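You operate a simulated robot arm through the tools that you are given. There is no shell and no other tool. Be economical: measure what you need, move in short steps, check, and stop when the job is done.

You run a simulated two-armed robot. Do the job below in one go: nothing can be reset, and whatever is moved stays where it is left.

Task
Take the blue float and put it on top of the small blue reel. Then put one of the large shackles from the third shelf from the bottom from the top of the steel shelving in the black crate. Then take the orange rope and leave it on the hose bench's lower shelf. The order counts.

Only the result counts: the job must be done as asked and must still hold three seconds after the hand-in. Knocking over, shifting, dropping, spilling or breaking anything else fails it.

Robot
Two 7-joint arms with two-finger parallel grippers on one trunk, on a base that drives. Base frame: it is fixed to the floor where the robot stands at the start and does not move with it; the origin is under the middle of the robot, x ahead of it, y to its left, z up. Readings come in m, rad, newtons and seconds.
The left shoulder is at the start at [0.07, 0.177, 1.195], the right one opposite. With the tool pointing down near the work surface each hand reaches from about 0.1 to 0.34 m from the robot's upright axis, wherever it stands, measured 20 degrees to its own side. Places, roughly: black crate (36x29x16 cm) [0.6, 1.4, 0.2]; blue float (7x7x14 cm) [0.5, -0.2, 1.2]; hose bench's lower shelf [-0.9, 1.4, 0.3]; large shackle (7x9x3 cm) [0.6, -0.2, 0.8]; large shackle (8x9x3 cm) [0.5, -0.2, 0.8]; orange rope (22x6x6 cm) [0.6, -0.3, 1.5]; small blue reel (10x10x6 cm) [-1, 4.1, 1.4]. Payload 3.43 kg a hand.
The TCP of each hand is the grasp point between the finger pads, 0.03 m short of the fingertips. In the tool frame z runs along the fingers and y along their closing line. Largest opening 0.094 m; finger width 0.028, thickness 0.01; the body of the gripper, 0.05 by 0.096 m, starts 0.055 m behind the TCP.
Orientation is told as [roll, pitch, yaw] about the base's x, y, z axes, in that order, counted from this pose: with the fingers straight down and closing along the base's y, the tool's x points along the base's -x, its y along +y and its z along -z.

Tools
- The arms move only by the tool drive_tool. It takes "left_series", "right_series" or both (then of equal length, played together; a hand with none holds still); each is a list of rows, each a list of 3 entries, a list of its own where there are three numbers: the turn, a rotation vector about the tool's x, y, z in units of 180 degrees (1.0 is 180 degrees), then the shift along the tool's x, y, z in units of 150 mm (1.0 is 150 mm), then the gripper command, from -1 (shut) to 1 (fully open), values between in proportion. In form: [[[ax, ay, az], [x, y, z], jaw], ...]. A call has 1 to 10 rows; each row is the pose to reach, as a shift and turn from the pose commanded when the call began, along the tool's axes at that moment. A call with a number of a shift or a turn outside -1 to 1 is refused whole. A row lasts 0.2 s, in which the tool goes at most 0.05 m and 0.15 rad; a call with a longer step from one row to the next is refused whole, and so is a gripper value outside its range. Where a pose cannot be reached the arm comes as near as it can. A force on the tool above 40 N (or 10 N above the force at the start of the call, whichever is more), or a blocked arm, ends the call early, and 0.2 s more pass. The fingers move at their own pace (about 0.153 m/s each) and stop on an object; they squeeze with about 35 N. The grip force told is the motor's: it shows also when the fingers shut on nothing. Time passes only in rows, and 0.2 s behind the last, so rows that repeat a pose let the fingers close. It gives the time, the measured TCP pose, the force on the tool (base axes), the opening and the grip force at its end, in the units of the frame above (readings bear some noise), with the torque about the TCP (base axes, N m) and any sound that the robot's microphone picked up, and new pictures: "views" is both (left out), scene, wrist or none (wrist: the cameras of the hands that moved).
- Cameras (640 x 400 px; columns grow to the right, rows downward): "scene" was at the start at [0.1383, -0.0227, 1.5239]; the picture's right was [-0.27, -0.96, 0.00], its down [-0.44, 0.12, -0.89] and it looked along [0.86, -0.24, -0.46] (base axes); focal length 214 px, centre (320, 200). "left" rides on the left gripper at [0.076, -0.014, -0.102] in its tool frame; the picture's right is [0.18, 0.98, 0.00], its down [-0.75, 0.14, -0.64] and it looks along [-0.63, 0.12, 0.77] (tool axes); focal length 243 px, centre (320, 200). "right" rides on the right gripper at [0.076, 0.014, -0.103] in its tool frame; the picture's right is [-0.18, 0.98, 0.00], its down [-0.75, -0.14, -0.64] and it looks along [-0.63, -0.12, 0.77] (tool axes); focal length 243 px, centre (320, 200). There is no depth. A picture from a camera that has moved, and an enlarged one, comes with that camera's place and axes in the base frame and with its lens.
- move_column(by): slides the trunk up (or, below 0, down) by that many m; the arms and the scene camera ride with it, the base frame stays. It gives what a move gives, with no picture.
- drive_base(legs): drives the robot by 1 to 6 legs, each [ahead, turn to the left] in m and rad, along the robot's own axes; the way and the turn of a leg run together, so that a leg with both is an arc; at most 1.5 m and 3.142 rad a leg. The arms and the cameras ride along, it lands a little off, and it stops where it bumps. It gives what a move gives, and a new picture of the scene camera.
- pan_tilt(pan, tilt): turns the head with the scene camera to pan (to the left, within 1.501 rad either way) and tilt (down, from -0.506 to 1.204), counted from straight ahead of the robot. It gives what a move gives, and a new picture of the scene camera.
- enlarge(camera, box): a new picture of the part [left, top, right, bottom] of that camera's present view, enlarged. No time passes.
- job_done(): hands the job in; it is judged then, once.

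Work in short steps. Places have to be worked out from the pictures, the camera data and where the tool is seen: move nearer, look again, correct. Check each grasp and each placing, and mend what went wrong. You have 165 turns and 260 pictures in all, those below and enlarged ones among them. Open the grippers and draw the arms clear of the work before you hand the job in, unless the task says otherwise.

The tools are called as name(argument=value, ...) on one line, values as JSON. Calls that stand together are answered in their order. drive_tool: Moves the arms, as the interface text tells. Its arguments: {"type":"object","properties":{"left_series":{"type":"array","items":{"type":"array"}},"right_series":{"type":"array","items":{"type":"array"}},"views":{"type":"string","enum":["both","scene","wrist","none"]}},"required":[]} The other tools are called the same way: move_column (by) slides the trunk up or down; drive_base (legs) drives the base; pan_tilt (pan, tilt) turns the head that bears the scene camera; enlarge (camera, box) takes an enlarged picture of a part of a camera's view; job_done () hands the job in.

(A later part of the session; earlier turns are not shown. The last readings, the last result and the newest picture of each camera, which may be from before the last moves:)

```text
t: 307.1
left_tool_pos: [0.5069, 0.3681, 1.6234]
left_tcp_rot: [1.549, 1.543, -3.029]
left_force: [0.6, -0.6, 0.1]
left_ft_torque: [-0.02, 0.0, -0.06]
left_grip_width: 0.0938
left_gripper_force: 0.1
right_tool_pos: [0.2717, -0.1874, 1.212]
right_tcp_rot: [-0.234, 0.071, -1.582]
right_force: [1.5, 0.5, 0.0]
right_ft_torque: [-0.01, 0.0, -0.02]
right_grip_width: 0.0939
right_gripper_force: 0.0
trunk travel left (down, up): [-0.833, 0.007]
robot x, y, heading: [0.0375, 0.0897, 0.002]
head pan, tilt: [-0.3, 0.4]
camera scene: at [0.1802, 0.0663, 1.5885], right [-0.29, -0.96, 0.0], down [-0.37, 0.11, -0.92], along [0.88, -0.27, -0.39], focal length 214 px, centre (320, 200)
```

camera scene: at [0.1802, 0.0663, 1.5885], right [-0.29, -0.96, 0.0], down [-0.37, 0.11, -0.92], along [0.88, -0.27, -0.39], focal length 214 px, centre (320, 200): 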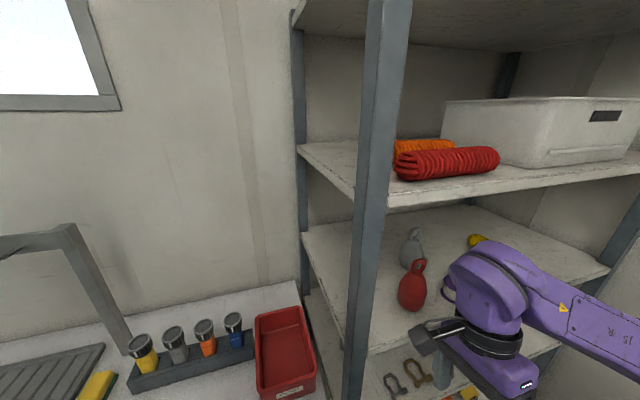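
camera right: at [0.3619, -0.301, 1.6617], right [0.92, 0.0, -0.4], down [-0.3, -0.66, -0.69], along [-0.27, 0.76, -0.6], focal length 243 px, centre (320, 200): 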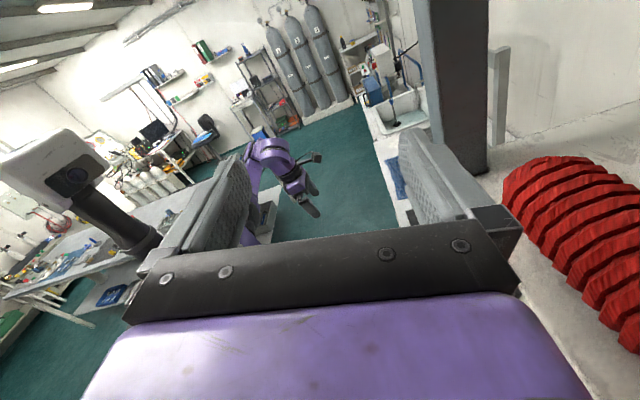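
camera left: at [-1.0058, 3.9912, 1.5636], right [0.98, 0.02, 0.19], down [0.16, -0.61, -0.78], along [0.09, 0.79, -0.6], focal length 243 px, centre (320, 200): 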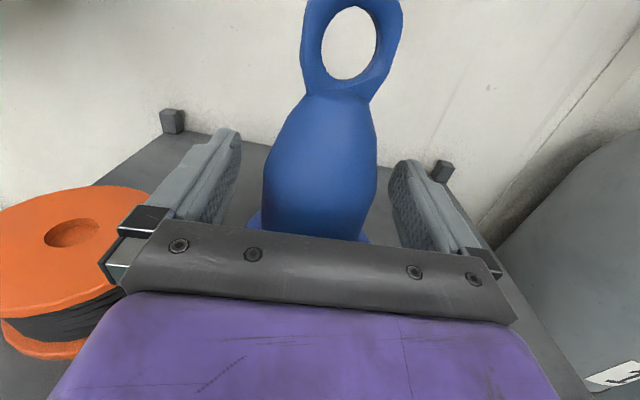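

All objects undisturbed. I orient the left hand along the rope (heading -94°, 25° down) while moving toward the side opening behind the front post.

drive_tool(left_series=[[[-0.011, -0.023, 0.002], [-0.02, -0.06, 0.16], 1], [[-0.022, -0.046, 0.005], [-0.04, -0.11, 0.33], 1], [[-0.033, -0.068, 0.007], [-0.06, -0.17, 0.49], 1], [[-0.044, -0.091, 0.01], [-0.08, -0.23, 0.65], 1], [[-0.055, -0.114, 0.012], [-0.1, -0.29, 0.82], 1], [[-0.0653, -0.137, 0.0143], [-0.12, -0.34, 0.98], 1], [[-0.0653, -0.137, 0.0143], [-0.12, -0.34, 0.98], 1]], views="both")

```text
t: 308.8
left_tool_pos: [0.5456, 0.2467, 1.605]
left_tcp_rot: [0.059, 1.168, 1.56]
left_force: [0.3, -0.2, 0.2]
left_ft_torque: [-0.02, 0.02, -0.03]
left_grip_width: 0.094
left_gripper_force: 0.1
left hand out of reach, approached as far as the arm can: row 5, 6, 7
right_tool_pos: [0.2691, -0.1855, 1.2117]
right_tcp_rot: [-0.231, 0.069, -1.584]
right_force: [0.5, 0.2, 0.0]
right_ft_torque: [-0.06, 0.03, -0.03]
right_grip_width: 0.094
right_gripper_force: 0.1
trunk travel left (down, up): [-0.833, 0.007]
robot x, y, heading: [0.0412, 0.0909, 0.005]
head pan, tilt: [-0.3, 0.4]
camera scene: at [0.1779, 0.0691, 1.5887], right [-0.29, -0.96, 0.0], down [-0.37, 0.11, -0.92], along [0.88, -0.27, -0.39], focal length 214 px, centre (320, 200)
camera left: at [0.5665, 0.3114, 1.7147], right [-0.98, -0.01, 0.19], down [-0.09, 0.89, -0.44], along [-0.17, -0.45, -0.88], focal length 243 px, centre (320, 200)
```

scene: 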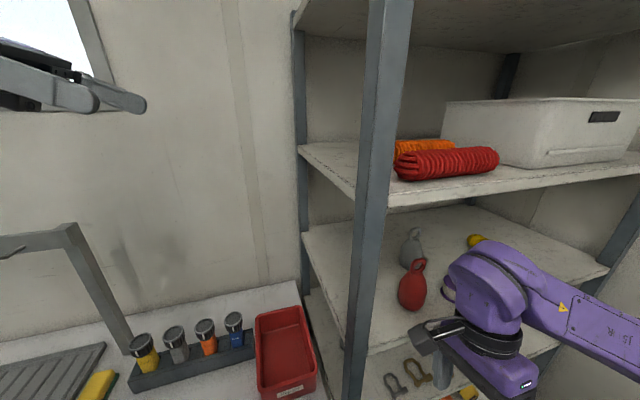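
left: 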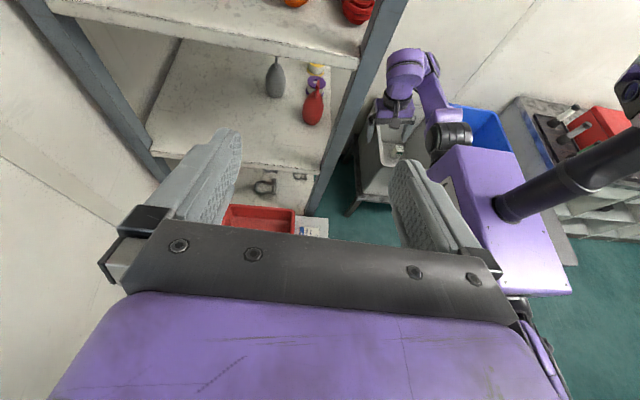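

At the reach limit; I flatten the hand pitch to ~15° and advance the base 6 cm to gain reach.

drive_base(legs=[[0.06, 0]])

drive_tool(left_series=[[[0, 0.027, 0], [0, -0.05, 0.17], 0.8], [[0, 0.055, 0], [0.03, -0.1, 0.34], 0.8], [[0, 0.055, 0], [0.05, -0.1, 0.5], 0.8], [[0, 0.055, 0], [0.08, -0.1, 0.68], 0.8], [[0, 0.055, 0], [0.1, -0.1, 0.85], 0.8], [[0, 0.055, 0], [0.1, -0.1, 0.85], 0.8]], views="both")

```text
t: 309.7
left_tool_pos: [0.5896, 0.2435, 1.6088]
left_tcp_rot: [0.048, 1.165, 1.549]
left_force: [-0.6, 0.2, 1.1]
left_ft_torque: [0.03, -0.03, 0.0]
left_grip_width: 0.094
left_gripper_force: 0.1
right_tool_pos: [0.3171, -0.1884, 1.2122]
right_tcp_rot: [-0.228, 0.073, -1.583]
right_force: [0.3, 1.1, 0.0]
right_ft_torque: [-0.01, -0.01, 0.02]
right_grip_width: 0.094
right_gripper_force: 0.1
trunk travel left (down, up): [-0.833, 0.007]
robot x, y, heading: [0.0914, 0.0885, 0.001]
head pan, tilt: [-0.3, 0.4]
camera scene: at [0.2235, 0.0655, 1.5893], right [-0.29, -0.96, 0.0], down [-0.37, 0.12, -0.92], along [0.88, -0.27, -0.39], focal length 214 px, centre (320, 200)
```

scene: 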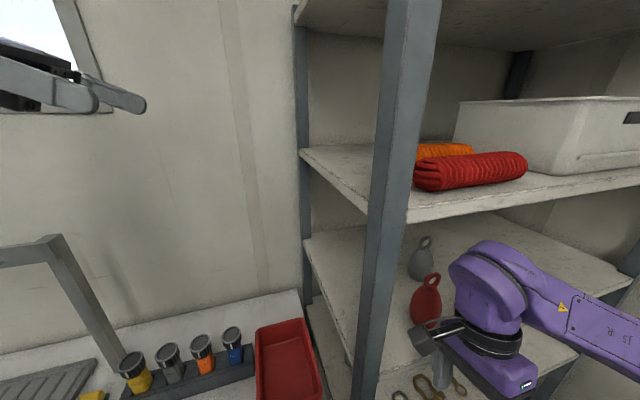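

```text
t: 311.1
left_tool_pos: [0.6393, 0.1158, 1.5958]
left_tcp_rot: [0.107, 1.338, 1.608]
left_force: [-0.4, -0.1, -0.1]
left_ft_torque: [-0.01, 0.01, 0.03]
left_grip_width: 0.0843
left_gripper_force: 0.0
left hand out of reach, approached as far as the arm can: row 1, 2, 3, 4, 5, 6
right_tool_pos: [0.3221, -0.188, 1.2117]
right_tcp_rot: [-0.23, 0.074, -1.585]
right_force: [0.0, 0.6, 0.2]
right_ft_torque: [0.01, 0.01, 0.0]
right_grip_width: 0.0942
right_gripper_force: 0.1
trunk travel left (down, up): [-0.833, 0.007]
robot x, y, heading: [0.0875, 0.09, -0.001]
head pan, tilt: [-0.3, 0.4]
camera scene: at [0.2301, 0.067, 1.5886], right [-0.29, -0.96, 0.0], down [-0.37, 0.11, -0.92], along [0.88, -0.27, -0.39], focal length 214 px, centre (320, 200)
camera left: at [0.6609, 0.1983, 1.6915], right [-0.98, 0.02, 0.2], down [-0.1, 0.81, -0.58], along [-0.18, -0.59, -0.79], focal length 243 px, centre (320, 200)
```

scene: 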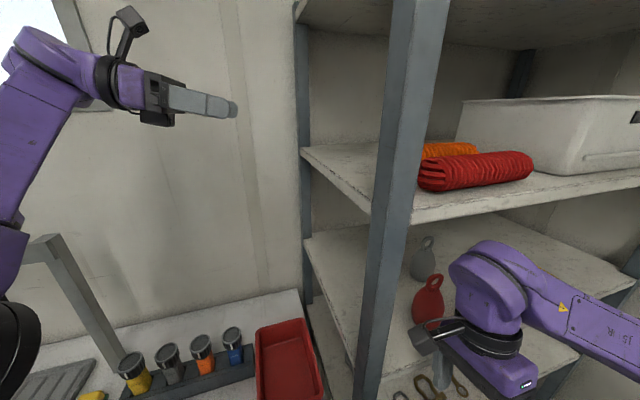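
left: 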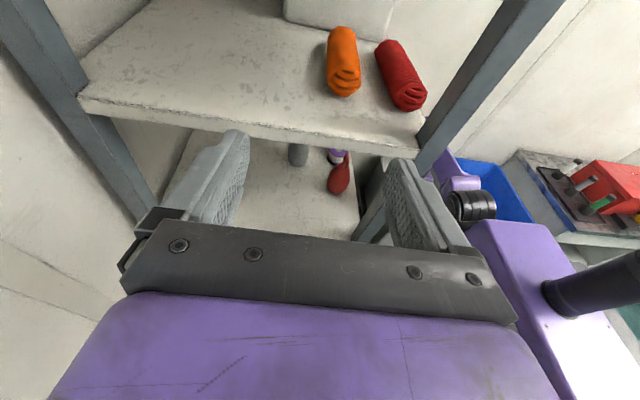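

Superb view: orange axis is at x≈0.571, near end y≈-0.16, gap to red ~4.5 cm. I move in along its axis at hover height.

drive_tool(left_series=[[[0.007, 0, 0], [0.02, 0.1, 0.2], 0.8], [[0.014, 0, 0], [0.03, 0.2, 0.4], 0.8], [[0.014, 0, 0], [0.05, 0.28, 0.6], 0.8], [[0.014, 0, 0], [0.06, 0.34, 0.8], 0.8], [[0.014, 0, 0], [0.08, 0.387, 0.97], 0.8], [[0.014, 0, 0], [0.08, 0.387, 0.97], 0.8]], views="both")

```text
t: 312.5
left_tool_pos: [0.608, -0.0176, 1.6044]
left_tcp_rot: [0.059, 1.34, 1.607]
left_force: [0.8, 0.2, -0.3]
left_ft_torque: [0.01, 0.03, 0.02]
left_grip_width: 0.0846
left_gripper_force: 0.0
left hand out of reach, approached as far as the arm can: row 1, 2, 3, 4, 5, 6
right_tool_pos: [0.3218, -0.1858, 1.2131]
right_tcp_rot: [-0.232, 0.068, -1.583]
right_force: [0.7, -0.1, 0.2]
right_ft_torque: [-0.05, 0.01, 0.06]
right_grip_width: 0.0939
right_gripper_force: 0.0
trunk travel left (down, up): [-0.833, 0.007]
robot x, y, heading: [0.0876, 0.089, 0.005]
head pan, tilt: [-0.3, 0.4]
camera scene: at [0.2293, 0.0699, 1.5888], right [-0.29, -0.96, 0.0], down [-0.37, 0.11, -0.92], along [0.88, -0.27, -0.39], focal length 214 px, centre (320, 200)
camera left: at [0.6253, 0.0642, 1.7012], right [-0.98, -0.02, 0.19], down [-0.13, 0.8, -0.58], along [-0.14, -0.6, -0.79], focal length 243 px, centre (320, 200)
```

scene: 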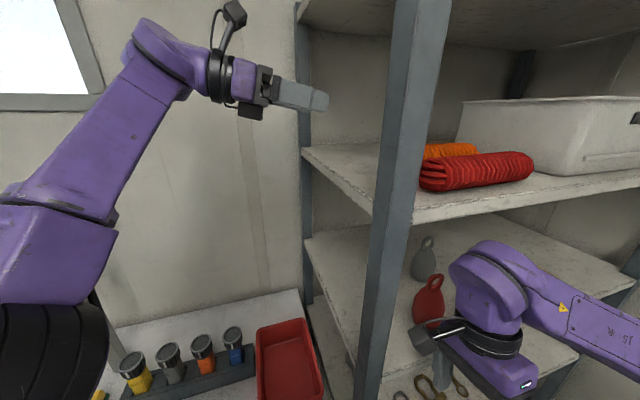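
left: 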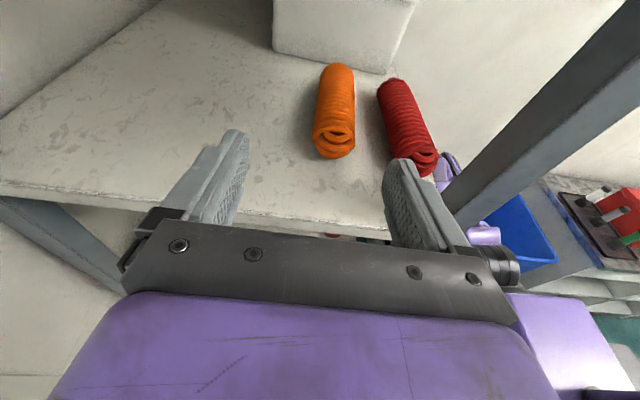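

The wrist is near a joint limit in this stance. Turning the robot to the right will ease it and also pulls the right arm clear. First withdraw the left hand leftward and yaw it left.

drive_tool(left_series=[[[0, 0, 0], [0, 0, -0.3], 0.8], [[0, 0, 0], [0, 0, -0.6], 0.8], [[0, 0, 0], [0, 0, -0.9], 0.8], [[0.045, 0, 0], [0, 0, -1.0], 0.8], [[0.09, 0, 0], [0, 0, -1.0], 0.8], [[0.135, 0, 0], [0, 0, -1.0], 0.8], [[0.18, 0, 0], [0, 0, -1.0], 0.8]], views="none")

drive_base(legs=[[0, -0.25]])

```text
t: 314.1
left_tool_pos: [0.6544, 0.1194, 1.6918]
left_tcp_rot: [-0.483, 1.33, 1.616]
left_force: [-0.7, -0.2, 0.7]
left_ft_torque: [-0.01, 0.0, 0.03]
left_grip_width: 0.0845
left_gripper_force: 0.2
left hand out of reach, approached as far as the arm can: row 4, 5, 6, 7
right_tool_pos: [0.3202, -0.1877, 1.2128]
right_tcp_rot: [-0.231, 0.071, -1.582]
right_force: [0.3, 0.4, 0.2]
right_ft_torque: [0.01, -0.01, 0.01]
right_grip_width: 0.0939
right_gripper_force: 0.1
trunk travel left (down, up): [-0.833, 0.007]
robot x, y, heading: [0.0912, 0.0914, 0.002]
head pan, tilt: [-0.3, 0.4]
```

```text
t: 315.4
left_tool_pos: [0.6443, -0.019, 1.6915]
left_tcp_rot: [-0.478, 1.33, 1.374]
left_force: [-0.2, -0.3, 0.1]
left_ft_torque: [0.02, -0.03, 0.02]
left_grip_width: 0.0845
left_gripper_force: 0.1
right_tool_pos: [0.2443, -0.2343, 1.2121]
right_tcp_rot: [-0.233, 0.071, -1.834]
right_force: [0.5, 0.5, -0.8]
right_ft_torque: [-0.03, 0.01, 0.0]
right_grip_width: 0.094
right_gripper_force: 0.1
trunk travel left (down, up): [-0.833, 0.007]
robot x, y, heading: [0.0907, 0.0915, -0.249]
head pan, tilt: [-0.3, 0.4]
camera scene: at [0.2185, 0.0342, 1.5887], right [-0.52, -0.85, 0.0], down [-0.33, 0.2, -0.92], along [0.79, -0.48, -0.39], focal length 214 px, centre (320, 200)
```

scene: 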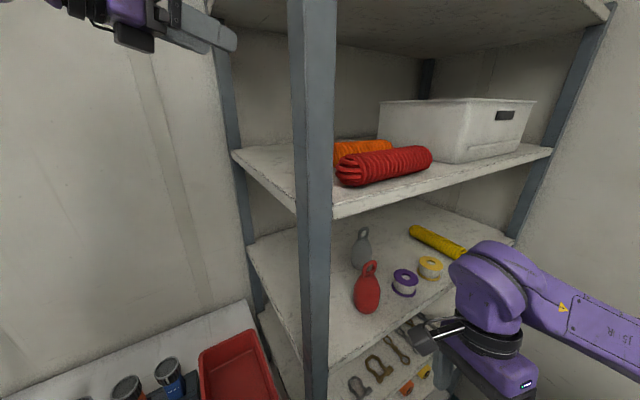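

Lower the left hand back to z≈1.60 while outside the shelf side.

drive_tool(left_series=[[[0, 0, 0], [-0.2, 0.1, -0.07], 0.8], [[0, 0, 0], [-0.42, 0.2, -0.14], 0.8], [[0, 0, 0], [-0.63, 0.28, -0.2], 0.8], [[0, 0, 0], [-0.63, 0.28, -0.2], 0.8]], views="wrist")

```text
t: 316.4
left_tool_pos: [0.5995, 0.0169, 1.5999]
left_tcp_rot: [-0.477, 1.329, 1.372]
left_force: [-1.0, 0.6, 0.2]
left_ft_torque: [0.01, 0.03, -0.01]
left_grip_width: 0.0845
left_gripper_force: 0.2
right_tool_pos: [0.2456, -0.2366, 1.2107]
right_tcp_rot: [-0.231, 0.072, -1.835]
right_force: [0.0, 0.1, -0.2]
right_ft_torque: [-0.02, 0.03, 0.01]
right_grip_width: 0.094
right_gripper_force: 0.1
trunk travel left (down, up): [-0.833, 0.007]
robot x, y, heading: [0.0938, 0.0883, -0.254]
head pan, tilt: [-0.3, 0.4]
camera left: at [0.5813, 0.0994, 1.6975], right [-0.95, -0.3, 0.07], down [-0.28, 0.74, -0.61], along [0.13, -0.6, -0.79], focal length 243 px, centre (320, 200)
```

left: 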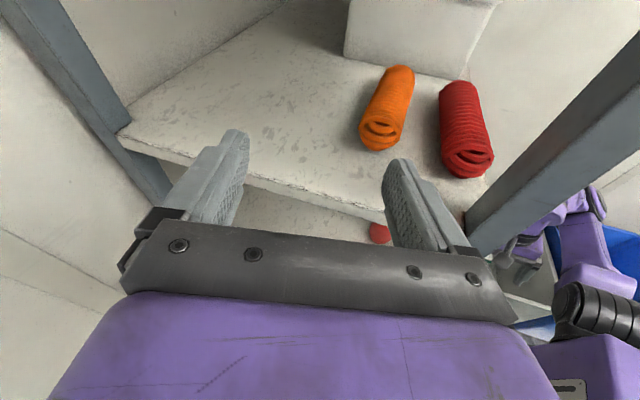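

Reachable and precise now. Turn the base a further -0.2 rad, which also yaws the hand toward the rope axis.

drive_base(legs=[[0, -0.2]])

enlarge(camera="left", box=[0, 0, 640, 400])

```text
t: 317.5
left_tool_pos: [0.5757, -0.0818, 1.6013]
left_tcp_rot: [-0.479, 1.329, 1.174]
left_force: [0.0, -0.4, -0.1]
left_ft_torque: [0.04, -0.02, 0.01]
left_grip_width: 0.0848
left_gripper_force: 0.0
right_tool_pos: [0.1786, -0.259, 1.2121]
right_tcp_rot: [-0.232, 0.073, -2.032]
right_force: [-0.9, -0.5, -0.5]
right_ft_torque: [0.05, 0.01, -0.01]
right_grip_width: 0.0939
right_gripper_force: 0.0
trunk travel left (down, up): [-0.833, 0.007]
robot x, y, heading: [0.092, 0.0901, -0.447]
head pan, tilt: [-0.3, 0.4]
camera scene: at [0.2036, 0.009, 1.5887], right [-0.68, -0.73, 0.0], down [-0.29, 0.27, -0.92], along [0.67, -0.63, -0.39], focal length 214 px, centre (320, 200)
```

scene: 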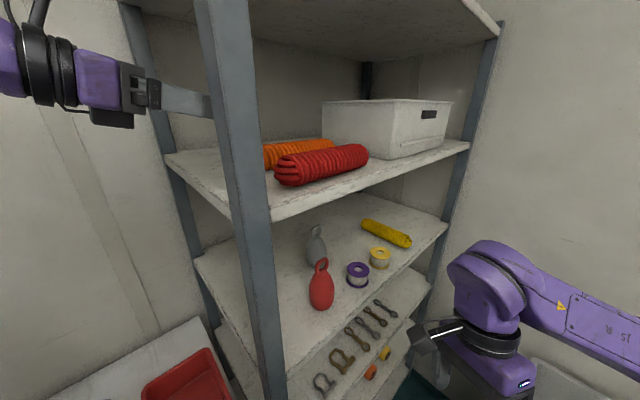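

```text
1.00 times, centred on (320, 200) of left
camera zoom: at [0.573, 0.0031, 1.6978], right [-0.99, -0.11, 0.07], down [-0.13, 0.78, -0.61], along [0.01, -0.61, -0.79], focal length 243 px, centre (320, 200)
```

zoom: 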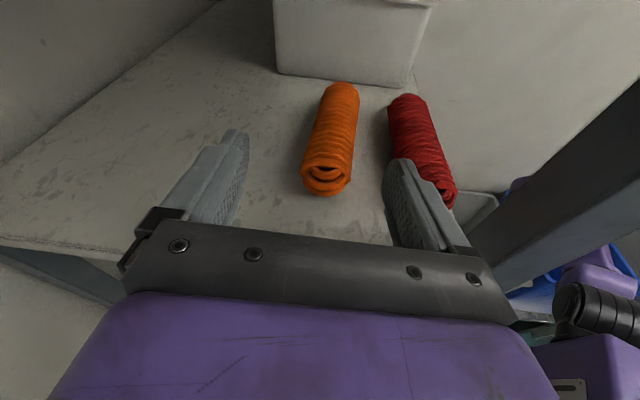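

Rope line: x≈0.570, heading -92.8°, near end y≈-0.16. To grip nearer its middle I tilt the hand to ~35° down, level the jaw, and lower to z≈1.53 just short of the rope's end.

drive_tool(left_series=[[[-0.009, -0.025, -0.007], [-0.09, 0.02, 0.02], 0.8], [[-0.018, -0.051, -0.014], [-0.18, 0.04, 0.04], 0.8], [[-0.027, -0.076, -0.022], [-0.28, 0.05, 0.05], 0.8], [[-0.036, -0.102, -0.029], [-0.37, 0.07, 0.07], 0.8], [[-0.045, -0.127, -0.036], [-0.46, 0.085, 0.085], 0.8], [[-0.045, -0.127, -0.036], [-0.46, 0.085, 0.085], 0.8]], views="wrist")

```text
t: 318.9
left_tool_pos: [0.5699, -0.0795, 1.5294]
left_tcp_rot: [0.085, 0.952, 1.629]
left_force: [-0.6, -0.4, 0.8]
left_ft_torque: [-0.01, 0.0, 0.0]
left_grip_width: 0.0845
left_gripper_force: 0.0
right_tool_pos: [0.1781, -0.26, 1.2131]
right_tcp_rot: [-0.233, 0.071, -2.03]
right_force: [0.8, 0.6, -0.1]
right_ft_torque: [-0.01, -0.01, 0.0]
right_grip_width: 0.094
right_gripper_force: 0.1
trunk travel left (down, up): [-0.833, 0.007]
robot x, y, heading: [0.0896, 0.0936, -0.449]
head pan, tilt: [-0.3, 0.4]
camera left: at [0.5915, -0.04, 1.6503], right [-0.98, -0.09, 0.2], down [-0.14, 0.96, -0.23], along [-0.17, -0.26, -0.95], focal length 243 px, centre (320, 200)
```

left: 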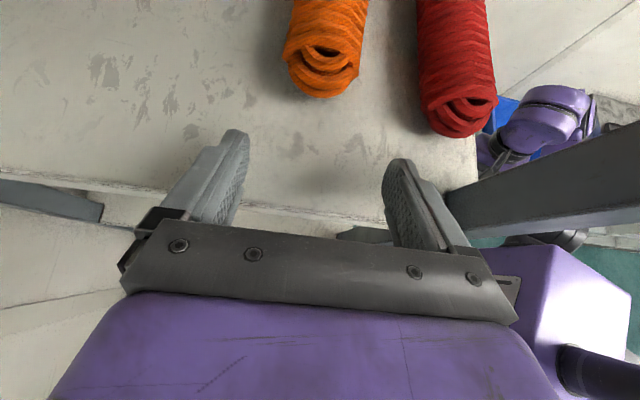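

Lined up (rope centre x≈0.571). Slide in along the axis with the fingers straddling it.

drive_tool(left_series=[[[0, 0, 0], [0.11, 0.01, 0.15], 0.8], [[0, 0, 0], [0.22, 0.01, 0.3], 0.8], [[0, 0, 0], [0.33, 0.02, 0.46], 0.8], [[0, 0, 0], [0.44, 0.03, 0.61], 0.8], [[0, 0, 0], [0.54, 0.03, 0.76], 0.8], [[0, 0, 0], [0.54, 0.03, 0.76], 0.8]], views="both")

```text
t: 320.3
left_tool_pos: [0.563, -0.2187, 1.5309]
left_tcp_rot: [0.085, 0.952, 1.627]
left_force: [-0.1, 1.0, -0.2]
left_ft_torque: [0.01, -0.03, 0.02]
left_grip_width: 0.0849
left_gripper_force: 0.1
right_tool_pos: [0.1761, -0.2596, 1.212]
right_tcp_rot: [-0.232, 0.07, -2.029]
right_force: [-0.2, 0.6, -0.7]
right_ft_torque: [0.02, 0.0, 0.02]
right_grip_width: 0.094
right_gripper_force: 0.0
trunk travel left (down, up): [-0.833, 0.007]
robot x, y, heading: [0.0896, 0.0965, -0.453]
head pan, tilt: [-0.3, 0.4]
camera scene: at [0.2032, 0.0101, 1.5888], right [-0.68, -0.73, 0.0], down [-0.29, 0.26, -0.92], along [0.67, -0.63, -0.39], focal length 214 px, centre (320, 200)
camera left: at [0.5846, -0.1782, 1.6509], right [-0.98, -0.09, 0.2], down [-0.14, 0.96, -0.24], along [-0.17, -0.26, -0.95], focal length 243 px, centre (320, 200)
```

scene: 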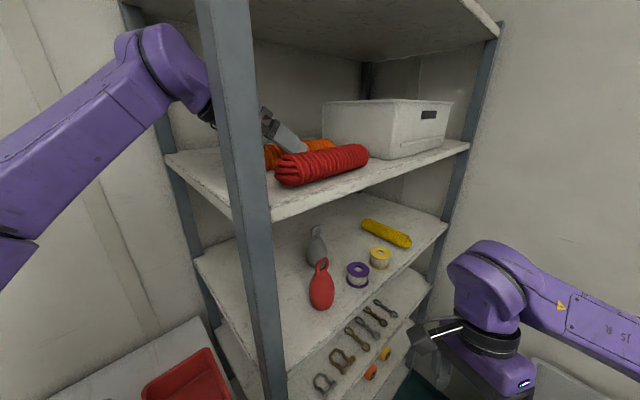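
left: 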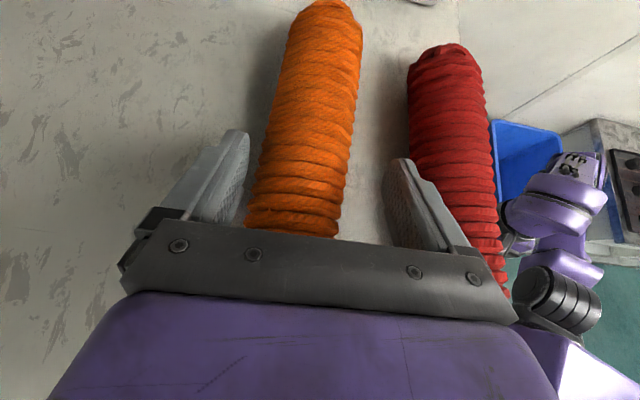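

The rope sits ~1.1 cm toward the rear finger. Trim +x, lower 1.7 cm, then close.

drive_tool(left_series=[[[0, 0, 0], [0, -0.04, 0], 0.8], [[0, 0, 0], [0, -0.078, 0], 0.8], [[0, 0, 0], [-0.045, -0.078, 0.033], 0.8], [[0, 0, 0], [-0.09, -0.078, 0.066], 0.8], [[0, 0, 0], [-0.09, -0.078, 0.066], 0.8]], views="wrist")

```text
t: 321.5
left_tool_pos: [0.5729, -0.2181, 1.513]
left_tcp_rot: [0.081, 0.953, 1.627]
left_force: [3.1, 0.0, 13.7]
left_ft_torque: [0.78, -0.22, -0.22]
left_grip_width: 0.0848
left_gripper_force: 0.0
right_tool_pos: [0.1781, -0.2594, 1.2127]
right_tcp_rot: [-0.23, 0.072, -2.031]
right_force: [-0.9, 0.4, -0.1]
right_ft_torque: [0.0, -0.01, -0.03]
right_grip_width: 0.0942
right_gripper_force: 0.1
trunk travel left (down, up): [-0.833, 0.007]
robot x, y, heading: [0.0917, 0.0916, -0.452]
head pan, tilt: [-0.3, 0.4]
camera left: at [0.5947, -0.1778, 1.6343], right [-0.98, -0.09, 0.2], down [-0.14, 0.96, -0.24], along [-0.17, -0.26, -0.95], focal length 243 px, centre (320, 200)
```

left: 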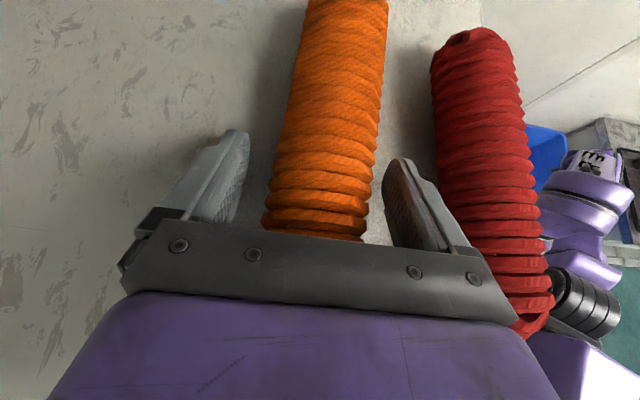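

The gripper body rests lightly on the rope's end (14 N). Ease back ~1 cm and close.

drive_tool(left_series=[[[0, 0, 0], [0.0, 0, -0.06], 0.8], [[0, 0, 0], [0.0, 0, -0.06], 0.5], [[0, 0, 0], [0.0, 0, -0.06], 0.2], [[0, 0, 0], [0.0, 0, -0.06], -1], [[0, 0, 0], [0.0, 0, -0.06], -1], [[0, 0, 0], [0.0, 0, -0.06], -1]], views="wrist")

```text
t: 322.9
left_tool_pos: [0.5749, -0.2124, 1.5176]
left_tcp_rot: [0.086, 0.95, 1.627]
left_force: [0.1, 0.1, -0.8]
left_ft_torque: [0.08, -0.03, -0.02]
left_grip_width: 0.0627
left_gripper_force: 35.0
right_tool_pos: [0.1786, -0.2599, 1.2126]
right_tcp_rot: [-0.233, 0.07, -2.031]
right_force: [0.7, -0.6, -0.2]
right_ft_torque: [0.04, 0.0, -0.01]
right_grip_width: 0.0939
right_gripper_force: 0.1
trunk travel left (down, up): [-0.833, 0.007]
robot x, y, heading: [0.0933, 0.0944, -0.447]
head pan, tilt: [-0.3, 0.4]
camera left: at [0.5957, -0.1732, 1.6376], right [-0.98, -0.09, 0.2], down [-0.14, 0.96, -0.23], along [-0.17, -0.26, -0.95], focal length 243 px, centre (320, 200)
```

left: 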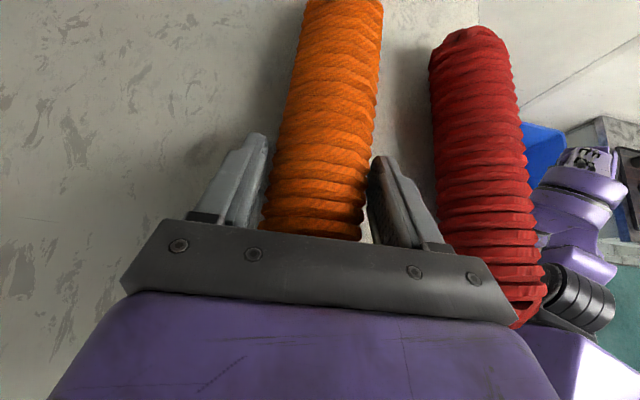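

Gripped (63 mm). Lift 2.5 cm and check the hold.

drive_tool(left_series=[[[0, 0, 0], [0.07, 0, -0.05], -1], [[0, 0, 0], [0.136, 0, -0.097], -1], [[0, 0, 0], [0.136, 0, -0.097], -1]], views="both")

```text
t: 323.7
left_tool_pos: [0.5766, -0.2124, 1.543]
left_tcp_rot: [0.086, 0.95, 1.628]
left_force: [-0.6, 0.5, -1.9]
left_ft_torque: [0.11, 0.0, -0.01]
left_grip_width: 0.0631
left_gripper_force: 34.1
right_tool_pos: [0.1791, -0.2604, 1.2126]
right_tcp_rot: [-0.232, 0.071, -2.03]
right_force: [-0.2, -0.4, 0.6]
right_ft_torque: [0.0, 0.01, 0.03]
right_grip_width: 0.0938
right_gripper_force: 0.1
trunk travel left (down, up): [-0.833, 0.007]
robot x, y, heading: [0.0902, 0.0878, -0.451]
head pan, tilt: [-0.3, 0.4]
camera scene: at [0.2038, 0.0087, 1.5886], right [-0.68, -0.73, 0.0], down [-0.29, 0.27, -0.92], along [0.67, -0.63, -0.39], focal length 214 px, centre (320, 200)
camera left: at [0.5975, -0.1726, 1.6637], right [-0.98, -0.09, 0.2], down [-0.14, 0.96, -0.23], along [-0.17, -0.26, -0.95], focal length 243 px, centre (320, 200)
```

scene: 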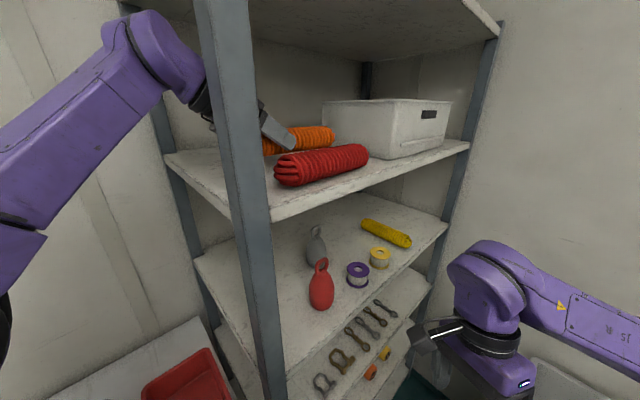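
left: 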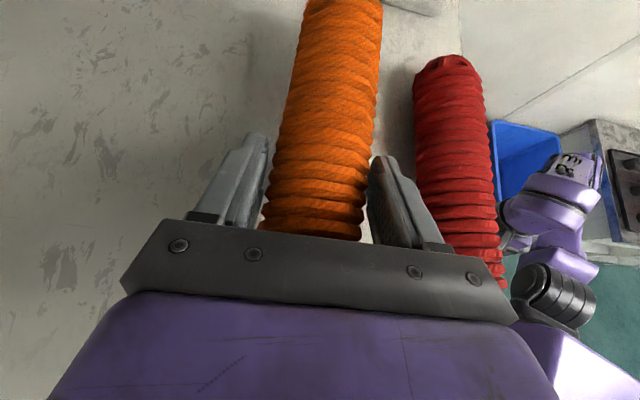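

The rope is held level and is light. Pull it out leftward through the side opening in stages.

drive_tool(left_series=[[[0, 0, 0], [-0.11, 0, -0.15], -1], [[0, 0, 0], [-0.22, 0, -0.3], -1], [[0, 0, 0], [-0.33, 0, -0.46], -1], [[0, 0, 0], [-0.44, 0, -0.61], -1], [[0, 0, 0], [-0.54, 0, -0.76], -1]], views="none")

drive_tool(left_series=[[[0, 0, 0], [-0.11, 0, -0.15], -1], [[0, 0, 0], [-0.22, 0, -0.3], -1], [[0, 0, 0], [-0.33, 0, -0.46], -1], [[0, 0, 0], [-0.44, 0, -0.61], -1], [[0, 0, 0], [-0.54, 0, -0.76], -1]], views="both")

```text
t: 324.9
left_tool_pos: [0.5776, -0.0701, 1.5442]
left_tcp_rot: [0.088, 0.953, 1.628]
left_force: [-0.3, 0.1, -2.7]
left_ft_torque: [0.11, -0.01, -0.02]
left_grip_width: 0.0629
left_gripper_force: 34.9
right_tool_pos: [0.1785, -0.2586, 1.2114]
right_tcp_rot: [-0.23, 0.069, -2.031]
right_force: [0.8, 0.4, -0.1]
right_ft_torque: [-0.03, 0.0, 0.0]
right_grip_width: 0.0937
right_gripper_force: 0.0
trunk travel left (down, up): [-0.833, 0.007]
robot x, y, heading: [0.0898, 0.092, -0.445]
head pan, tilt: [-0.3, 0.4]
```

```text
t: 326.1
left_tool_pos: [0.5803, 0.0681, 1.5434]
left_tcp_rot: [0.087, 0.952, 1.626]
left_force: [-0.3, 0.4, -2.9]
left_ft_torque: [0.1, -0.02, 0.0]
left_grip_width: 0.0626
left_gripper_force: 34.9
right_tool_pos: [0.1784, -0.2578, 1.2131]
right_tcp_rot: [-0.231, 0.069, -2.031]
right_force: [-1.0, -0.1, -0.1]
right_ft_torque: [0.0, 0.06, 0.0]
right_grip_width: 0.0941
right_gripper_force: 0.0
trunk travel left (down, up): [-0.833, 0.007]
robot x, y, heading: [0.0907, 0.0894, -0.449]
head pan, tilt: [-0.3, 0.4]
camera scene: at [0.2032, 0.0116, 1.5889], right [-0.68, -0.73, 0.0], down [-0.29, 0.26, -0.92], along [0.67, -0.63, -0.39], focal length 214 px, centre (320, 200)
camera left: at [0.601, 0.1092, 1.6639], right [-0.98, -0.09, 0.2], down [-0.14, 0.96, -0.24], along [-0.17, -0.26, -0.95], focal length 243 px, centre (320, 200)
```

scene: 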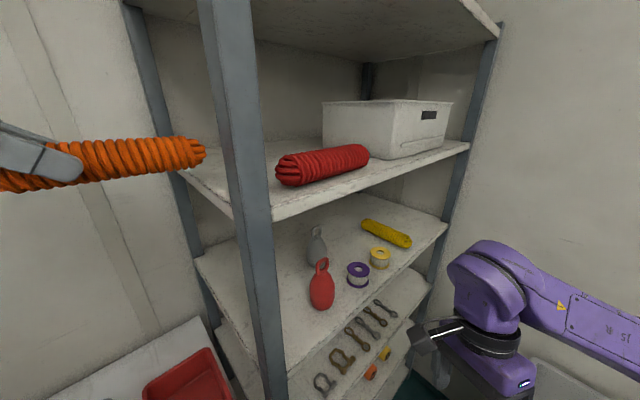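
left: 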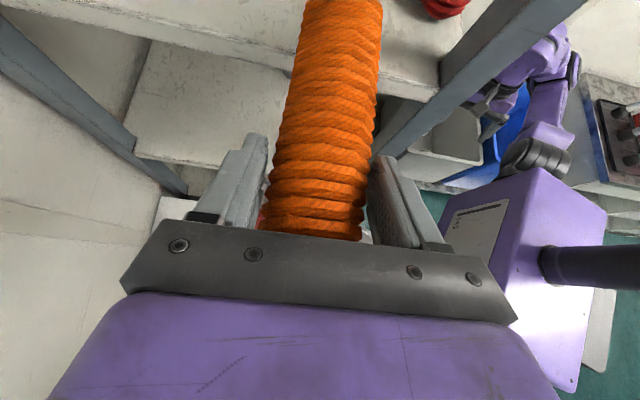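

One more shift left, then back the base out along its heading (moves away from the post).

drive_tool(left_series=[[[0, 0, 0], [-0.11, 0, -0.15], -1], [[0, 0, 0], [-0.22, 0, -0.3], -1], [[0, 0, 0], [-0.33, 0, -0.46], -1], [[0, 0, 0], [-0.44, 0, -0.61], -1], [[0, 0, 0], [-0.44, 0, -0.61], -1]], views="none")

drive_base(legs=[[-0.2, 0], [-0.3, 0]])

```text
t: 327.3
left_tool_pos: [0.5807, 0.1803, 1.5429]
left_tcp_rot: [0.087, 0.952, 1.626]
left_force: [0.3, 0.2, -2.9]
left_ft_torque: [0.1, -0.01, 0.03]
left_grip_width: 0.0631
left_gripper_force: 34.8
right_tool_pos: [0.1778, -0.2598, 1.2111]
right_tcp_rot: [-0.231, 0.073, -2.031]
right_force: [-0.1, -0.7, -0.3]
right_ft_torque: [-0.01, 0.0, 0.01]
right_grip_width: 0.094
right_gripper_force: 0.0
trunk travel left (down, up): [-0.833, 0.007]
robot x, y, heading: [0.0912, 0.0892, -0.449]
head pan, tilt: [-0.3, 0.4]
```

```text
t: 330.6
left_tool_pos: [0.135, 0.3937, 1.5415]
left_tcp_rot: [0.089, 0.95, 1.624]
left_force: [0.5, -1.2, -1.5]
left_ft_torque: [0.09, -0.01, -0.01]
left_grip_width: 0.0628
left_gripper_force: 35.0
right_tool_pos: [-0.2711, -0.0426, 1.2119]
right_tcp_rot: [-0.233, 0.071, -2.036]
right_force: [-1.0, 0.9, 0.4]
right_ft_torque: [0.02, 0.0, 0.02]
right_grip_width: 0.0939
right_gripper_force: 0.0
trunk travel left (down, up): [-0.833, 0.007]
robot x, y, heading: [-0.3556, 0.3106, -0.45]
head pan, tilt: [-0.3, 0.4]
camera scene: at [-0.244, 0.225, 1.5884], right [-0.69, -0.73, 0.0], down [-0.29, 0.27, -0.92], along [0.67, -0.63, -0.39], focal length 214 px, centre (320, 200)
```

scene: 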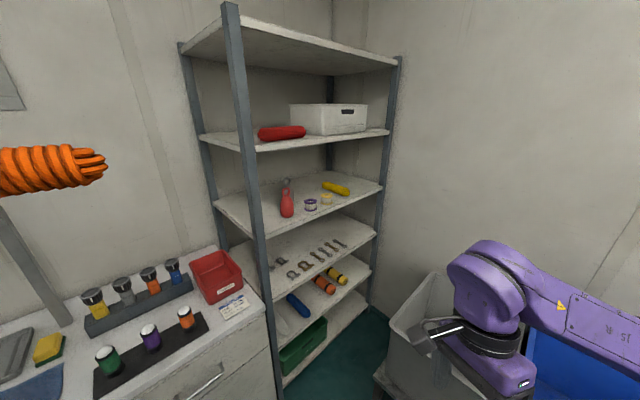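

Rope is clear of the shelving and nothing else moved. Now yaw the left hand back to forward (about the vertical) in free space.

drive_tool(left_series=[[[0.038, 0.002, -0.027], [0, 0, 0], -1], [[0.076, 0.004, -0.054], [0, 0, 0], -1], [[0.114, 0.007, -0.081], [0, 0, 0], -1], [[0.152, 0.009, -0.108], [0, 0, 0], -1], [[0.19, 0.011, -0.135], [0, 0, 0], -1], [[0.228, 0.013, -0.162], [0, 0, 0], -1], [[0.266, 0.016, -0.189], [0, 0, 0], -1], [[0.303, 0.018, -0.215], [0, 0, 0], -1], [[0.303, 0.018, -0.215], [0, 0, 0], -1]], views="wrist")

```text
t: 332.6
left_tool_pos: [0.133, 0.3946, 1.5422]
left_tcp_rot: [0.084, 0.951, 2.792]
left_force: [-1.0, -0.5, -2.8]
left_ft_torque: [0.05, 0.15, 0.0]
left_grip_width: 0.0627
left_gripper_force: 35.4
right_tool_pos: [-0.2733, -0.043, 1.2118]
right_tcp_rot: [-0.232, 0.072, -2.038]
right_force: [-0.8, 0.3, -1.0]
right_ft_torque: [-0.01, -0.03, -0.01]
right_grip_width: 0.0942
right_gripper_force: 0.1
trunk travel left (down, up): [-0.833, 0.007]
robot x, y, heading: [-0.3606, 0.3104, -0.454]
head pan, tilt: [-0.3, 0.4]
camera left: at [0.1054, 0.4298, 1.6633], right [-0.3, -0.93, 0.2], down [-0.94, 0.25, -0.23], along [0.17, -0.26, -0.95], focal length 243 px, centre (320, 200)
```

left: 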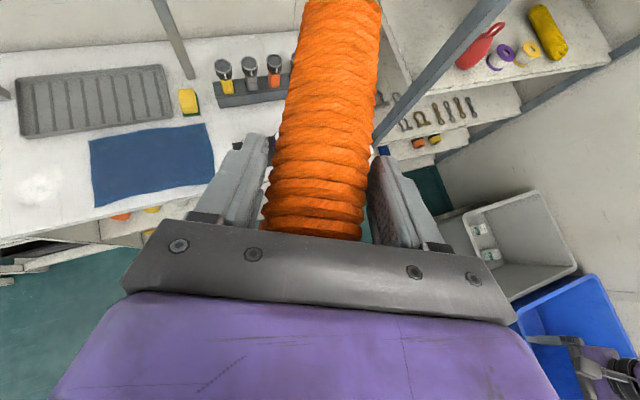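

Turn the base gently toward +y and look at the hose bench.

drive_base(legs=[[0, 0.337], [0, 0.337], [0, 0.337], [0, 0.337], [0, 0.337], [0, 0.337]])

pan_tilt(pan=0.6, tilt=0.8)

```text
t: 339.3
left_tool_pos: [-0.6478, 0.7155, 1.544]
left_tcp_rot: [0.079, 0.95, -1.474]
left_force: [0.0, 0.4, -1.6]
left_ft_torque: [-0.11, 0.01, 0.02]
left_grip_width: 0.0626
left_gripper_force: 34.7
right_tool_pos: [-0.0783, 0.5396, 1.2106]
right_tcp_rot: [-0.232, 0.071, -0.015]
right_force: [0.4, -0.9, 0.1]
right_ft_torque: [0.02, 0.0, 0.04]
right_grip_width: 0.0938
right_gripper_force: 0.1
trunk travel left (down, up): [-0.833, 0.007]
robot x, y, heading: [-0.3594, 0.3095, 1.568]
head pan, tilt: [-0.3, 0.4]
camera scene: at [-0.33, 0.4503, 1.5887], right [0.95, -0.3, 0.0], down [-0.12, -0.37, -0.92], along [0.28, 0.88, -0.39], focal length 214 px, centre (320, 200)
```

scene: 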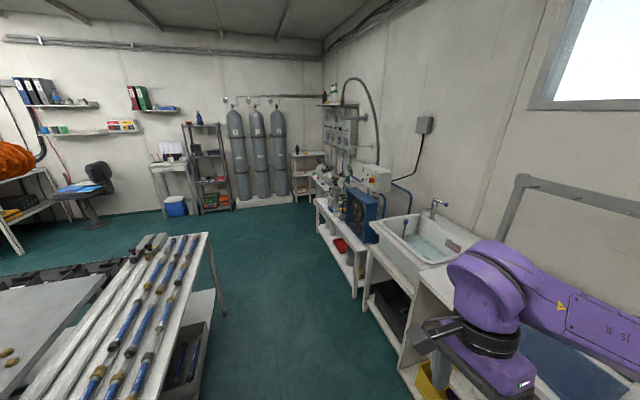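

```text
t: 340.5
left_tool_pos: [-0.6497, 0.7152, 1.5428]
left_tcp_rot: [0.083, 0.948, -1.474]
left_force: [0.7, -0.5, -1.2]
left_ft_torque: [-0.1, 0.01, -0.01]
left_grip_width: 0.0628
left_gripper_force: 35.2
right_tool_pos: [-0.0798, 0.5403, 1.2109]
right_tcp_rot: [-0.232, 0.07, -0.015]
right_force: [1.1, -0.2, -0.1]
right_ft_torque: [0.02, 0.0, -0.02]
right_grip_width: 0.0942
right_gripper_force: 0.0
trunk travel left (down, up): [-0.833, 0.007]
robot x, y, heading: [-0.3593, 0.3083, 1.567]
head pan, tilt: [0.6, 0.799]
camera scene: at [-0.404, 0.4287, 1.5536], right [0.83, 0.56, 0.0], down [0.4, -0.59, -0.7], along [-0.39, 0.58, -0.72], focal length 214 px, centre (320, 200)
```

scene: 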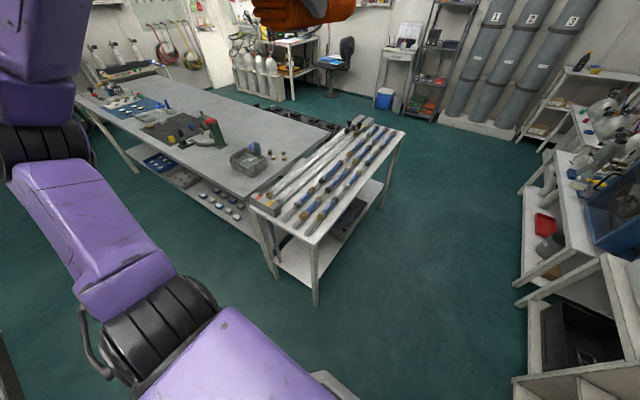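

Bench lower shelf: z≈0.29, free area x -1.06…-0.70, y 0.83–1.13 (a crate sits beyond). I'll approach from its near end: back up, then shift left to x≈-0.59.

drive_base(legs=[[-0.35, 0], [0, 0.3], [0, 0.3], [0.4, 0], [0, -0.3], [0, -0.3]])

pan_tilt(pan=0.4, tilt=0.7)

```text
t: 348.7
left_tool_pos: [-0.8793, 0.6955, 1.5439]
left_tcp_rot: [0.084, 0.95, -1.466]
left_force: [-0.3, 0.7, -2.8]
left_ft_torque: [-0.09, -0.01, -0.05]
left_grip_width: 0.0628
left_gripper_force: 34.5
right_tool_pos: [-0.3077, 0.5225, 1.213]
right_tcp_rot: [-0.233, 0.07, -0.011]
right_force: [0.0, -0.3, -0.5]
right_ft_torque: [-0.02, 0.02, 0.0]
right_grip_width: 0.0938
right_gripper_force: 0.1
trunk travel left (down, up): [-0.833, 0.007]
robot x, y, heading: [-0.5884, 0.2929, 1.573]
head pan, tilt: [0.6, 0.799]
camera scene: at [-0.6322, 0.4097, 1.5536], right [0.82, 0.57, 0.0], down [0.41, -0.59, -0.7], along [-0.39, 0.57, -0.72], focal length 214 px, centre (320, 200)
```

scene: 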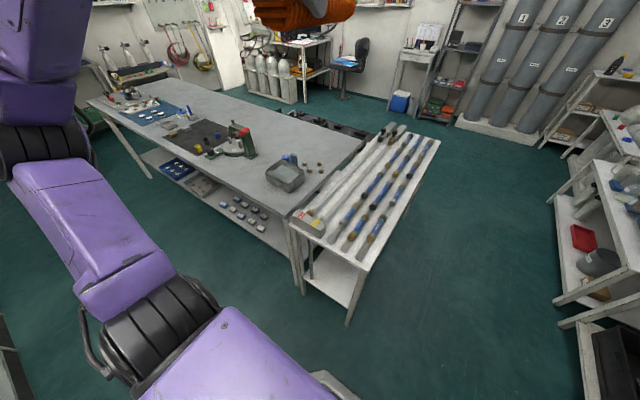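

```text
t: 349.5
left_tool_pos: [-0.8777, 0.6952, 1.5427]
left_tcp_rot: [0.082, 0.95, -1.468]
left_force: [0.1, -0.3, -2.8]
left_ft_torque: [-0.12, -0.03, -0.01]
left_grip_width: 0.0628
left_gripper_force: 34.8
right_tool_pos: [-0.3075, 0.5232, 1.2116]
right_tcp_rot: [-0.231, 0.072, -0.01]
right_force: [-1.0, 0.0, 0.4]
right_ft_torque: [0.01, 0.01, 0.02]
right_grip_width: 0.0939
right_gripper_force: 0.0
trunk travel left (down, up): [-0.833, 0.007]
robot x, y, heading: [-0.5812, 0.2938, 1.57]
head pan, tilt: [0.4, 0.7]
camera scene: at [-0.619, 0.4213, 1.5618], right [0.92, 0.39, 0.0], down [0.25, -0.59, -0.76], along [-0.3, 0.7, -0.64], focal length 214 px, centre (320, 200)
```

scene: 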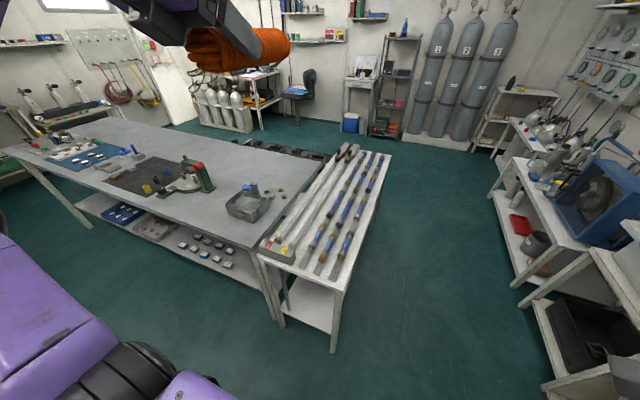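

Aligned in x (bench centre ≈ -0.89). Back off 0.3 m, lower the column, then extend the arm forward-and-down.

drive_base(legs=[[-0.3, 0]])

move_column(by=-0.4)

move_column(by=-0.4)

drive_tool(left_series=[[[0, 0, 0], [-0.11, 0, 0.21], -1], [[0, 0, 0], [-0.22, 0, 0.43], -1], [[0, 0, 0], [-0.34, 0, 0.65], -1], [[0, 0, 0], [-0.45, 0, 0.865], -1]], views="scene")

```text
t: 351.5
left_tool_pos: [-0.8772, 0.4007, 1.5427]
left_tcp_rot: [0.081, 0.948, -1.469]
left_force: [-0.7, 0.8, -1.3]
left_ft_torque: [-0.12, -0.02, 0.0]
left_grip_width: 0.0626
left_gripper_force: 35.2
right_tool_pos: [-0.3069, 0.2276, 1.2107]
right_tcp_rot: [-0.234, 0.072, -0.011]
right_force: [1.0, 0.9, 0.7]
right_ft_torque: [-0.02, 0.0, 0.01]
right_grip_width: 0.094
right_gripper_force: 0.0
trunk travel left (down, up): [-0.833, 0.007]
robot x, y, heading: [-0.5876, -0.0065, 1.568]
head pan, tilt: [0.4, 0.7]
camera scene: at [-0.6186, 0.1257, 1.5616], right [0.92, 0.39, 0.0], down [0.25, -0.59, -0.76], along [-0.3, 0.7, -0.65], focal length 214 px, centre (320, 200)
```

scene: 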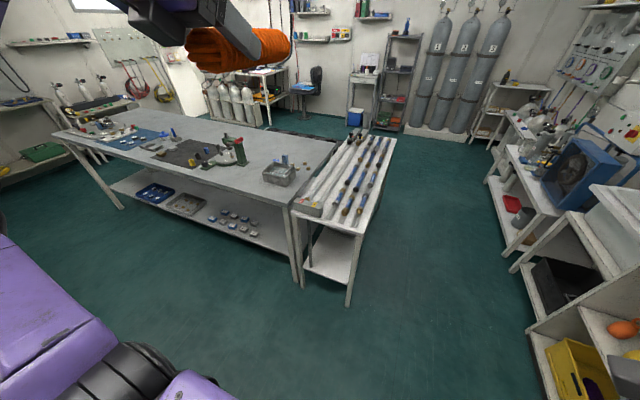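

```text
t: 355.3
left_tool_pos: [-0.8772, 0.3983, 1.1421]
left_tcp_rot: [0.082, 0.95, -1.47]
left_force: [0.3, 0.0, -1.4]
left_ft_torque: [-0.14, 0.0, 0.01]
left_grip_width: 0.063
left_gripper_force: 35.1
right_tool_pos: [-0.3073, 0.2252, 0.8125]
right_tcp_rot: [-0.233, 0.073, -0.011]
right_force: [0.1, 0.2, -0.4]
right_ft_torque: [0.0, 0.03, 0.01]
right_grip_width: 0.0943
right_gripper_force: 0.0
trunk travel left (down, up): [-0.433, 0.407]
robot x, y, heading: [-0.5825, -0.0079, 1.572]
head pan, tilt: [0.4, 0.7]
```

```text
t: 359.2
left_tool_pos: [-0.8781, 0.3971, 0.7433]
left_tcp_rot: [0.084, 0.949, -1.47]
left_force: [0.4, 0.5, -2.6]
left_ft_torque: [-0.12, -0.01, 0.0]
left_grip_width: 0.063
left_gripper_force: 35.6
right_tool_pos: [-0.3067, 0.2259, 0.412]
right_tcp_rot: [-0.233, 0.071, -0.011]
right_force: [0.1, -0.6, 0.6]
right_ft_torque: [0.01, 0.03, -0.01]
right_grip_width: 0.0941
right_gripper_force: 0.1
trunk travel left (down, up): [-0.033, 0.807]
robot x, y, heading: [-0.5805, -0.0055, 1.569]
head pan, tilt: [0.4, 0.7]
```

```text
t: 360.2
left_tool_pos: [-0.8714, 0.463, 0.6114]
left_tcp_rot: [0.081, 0.949, -1.469]
left_force: [0.0, -0.1, -2.5]
left_ft_torque: [-0.1, -0.02, 0.03]
left_grip_width: 0.0627
left_gripper_force: 35.5
right_tool_pos: [-0.3063, 0.2248, 0.4125]
right_tcp_rot: [-0.232, 0.071, -0.012]
right_force: [0.5, 0.6, -0.4]
right_ft_torque: [0.03, 0.01, 0.01]
right_grip_width: 0.094
right_gripper_force: 0.0
trunk travel left (down, up): [-0.033, 0.807]
robot x, y, heading: [-0.5839, -0.0039, 1.57]
head pan, tilt: [0.4, 0.7]
camera scene: at [-0.6185, 0.1231, 0.7619], right [0.92, 0.39, 0.0], down [0.25, -0.59, -0.76], along [-0.3, 0.7, -0.64], focal length 214 px, centre (320, 200)
```

scene: 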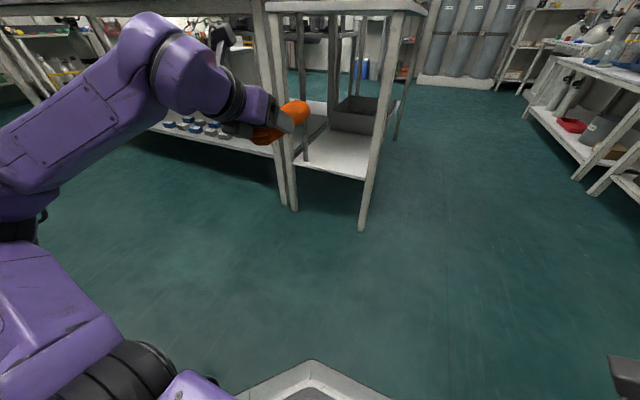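

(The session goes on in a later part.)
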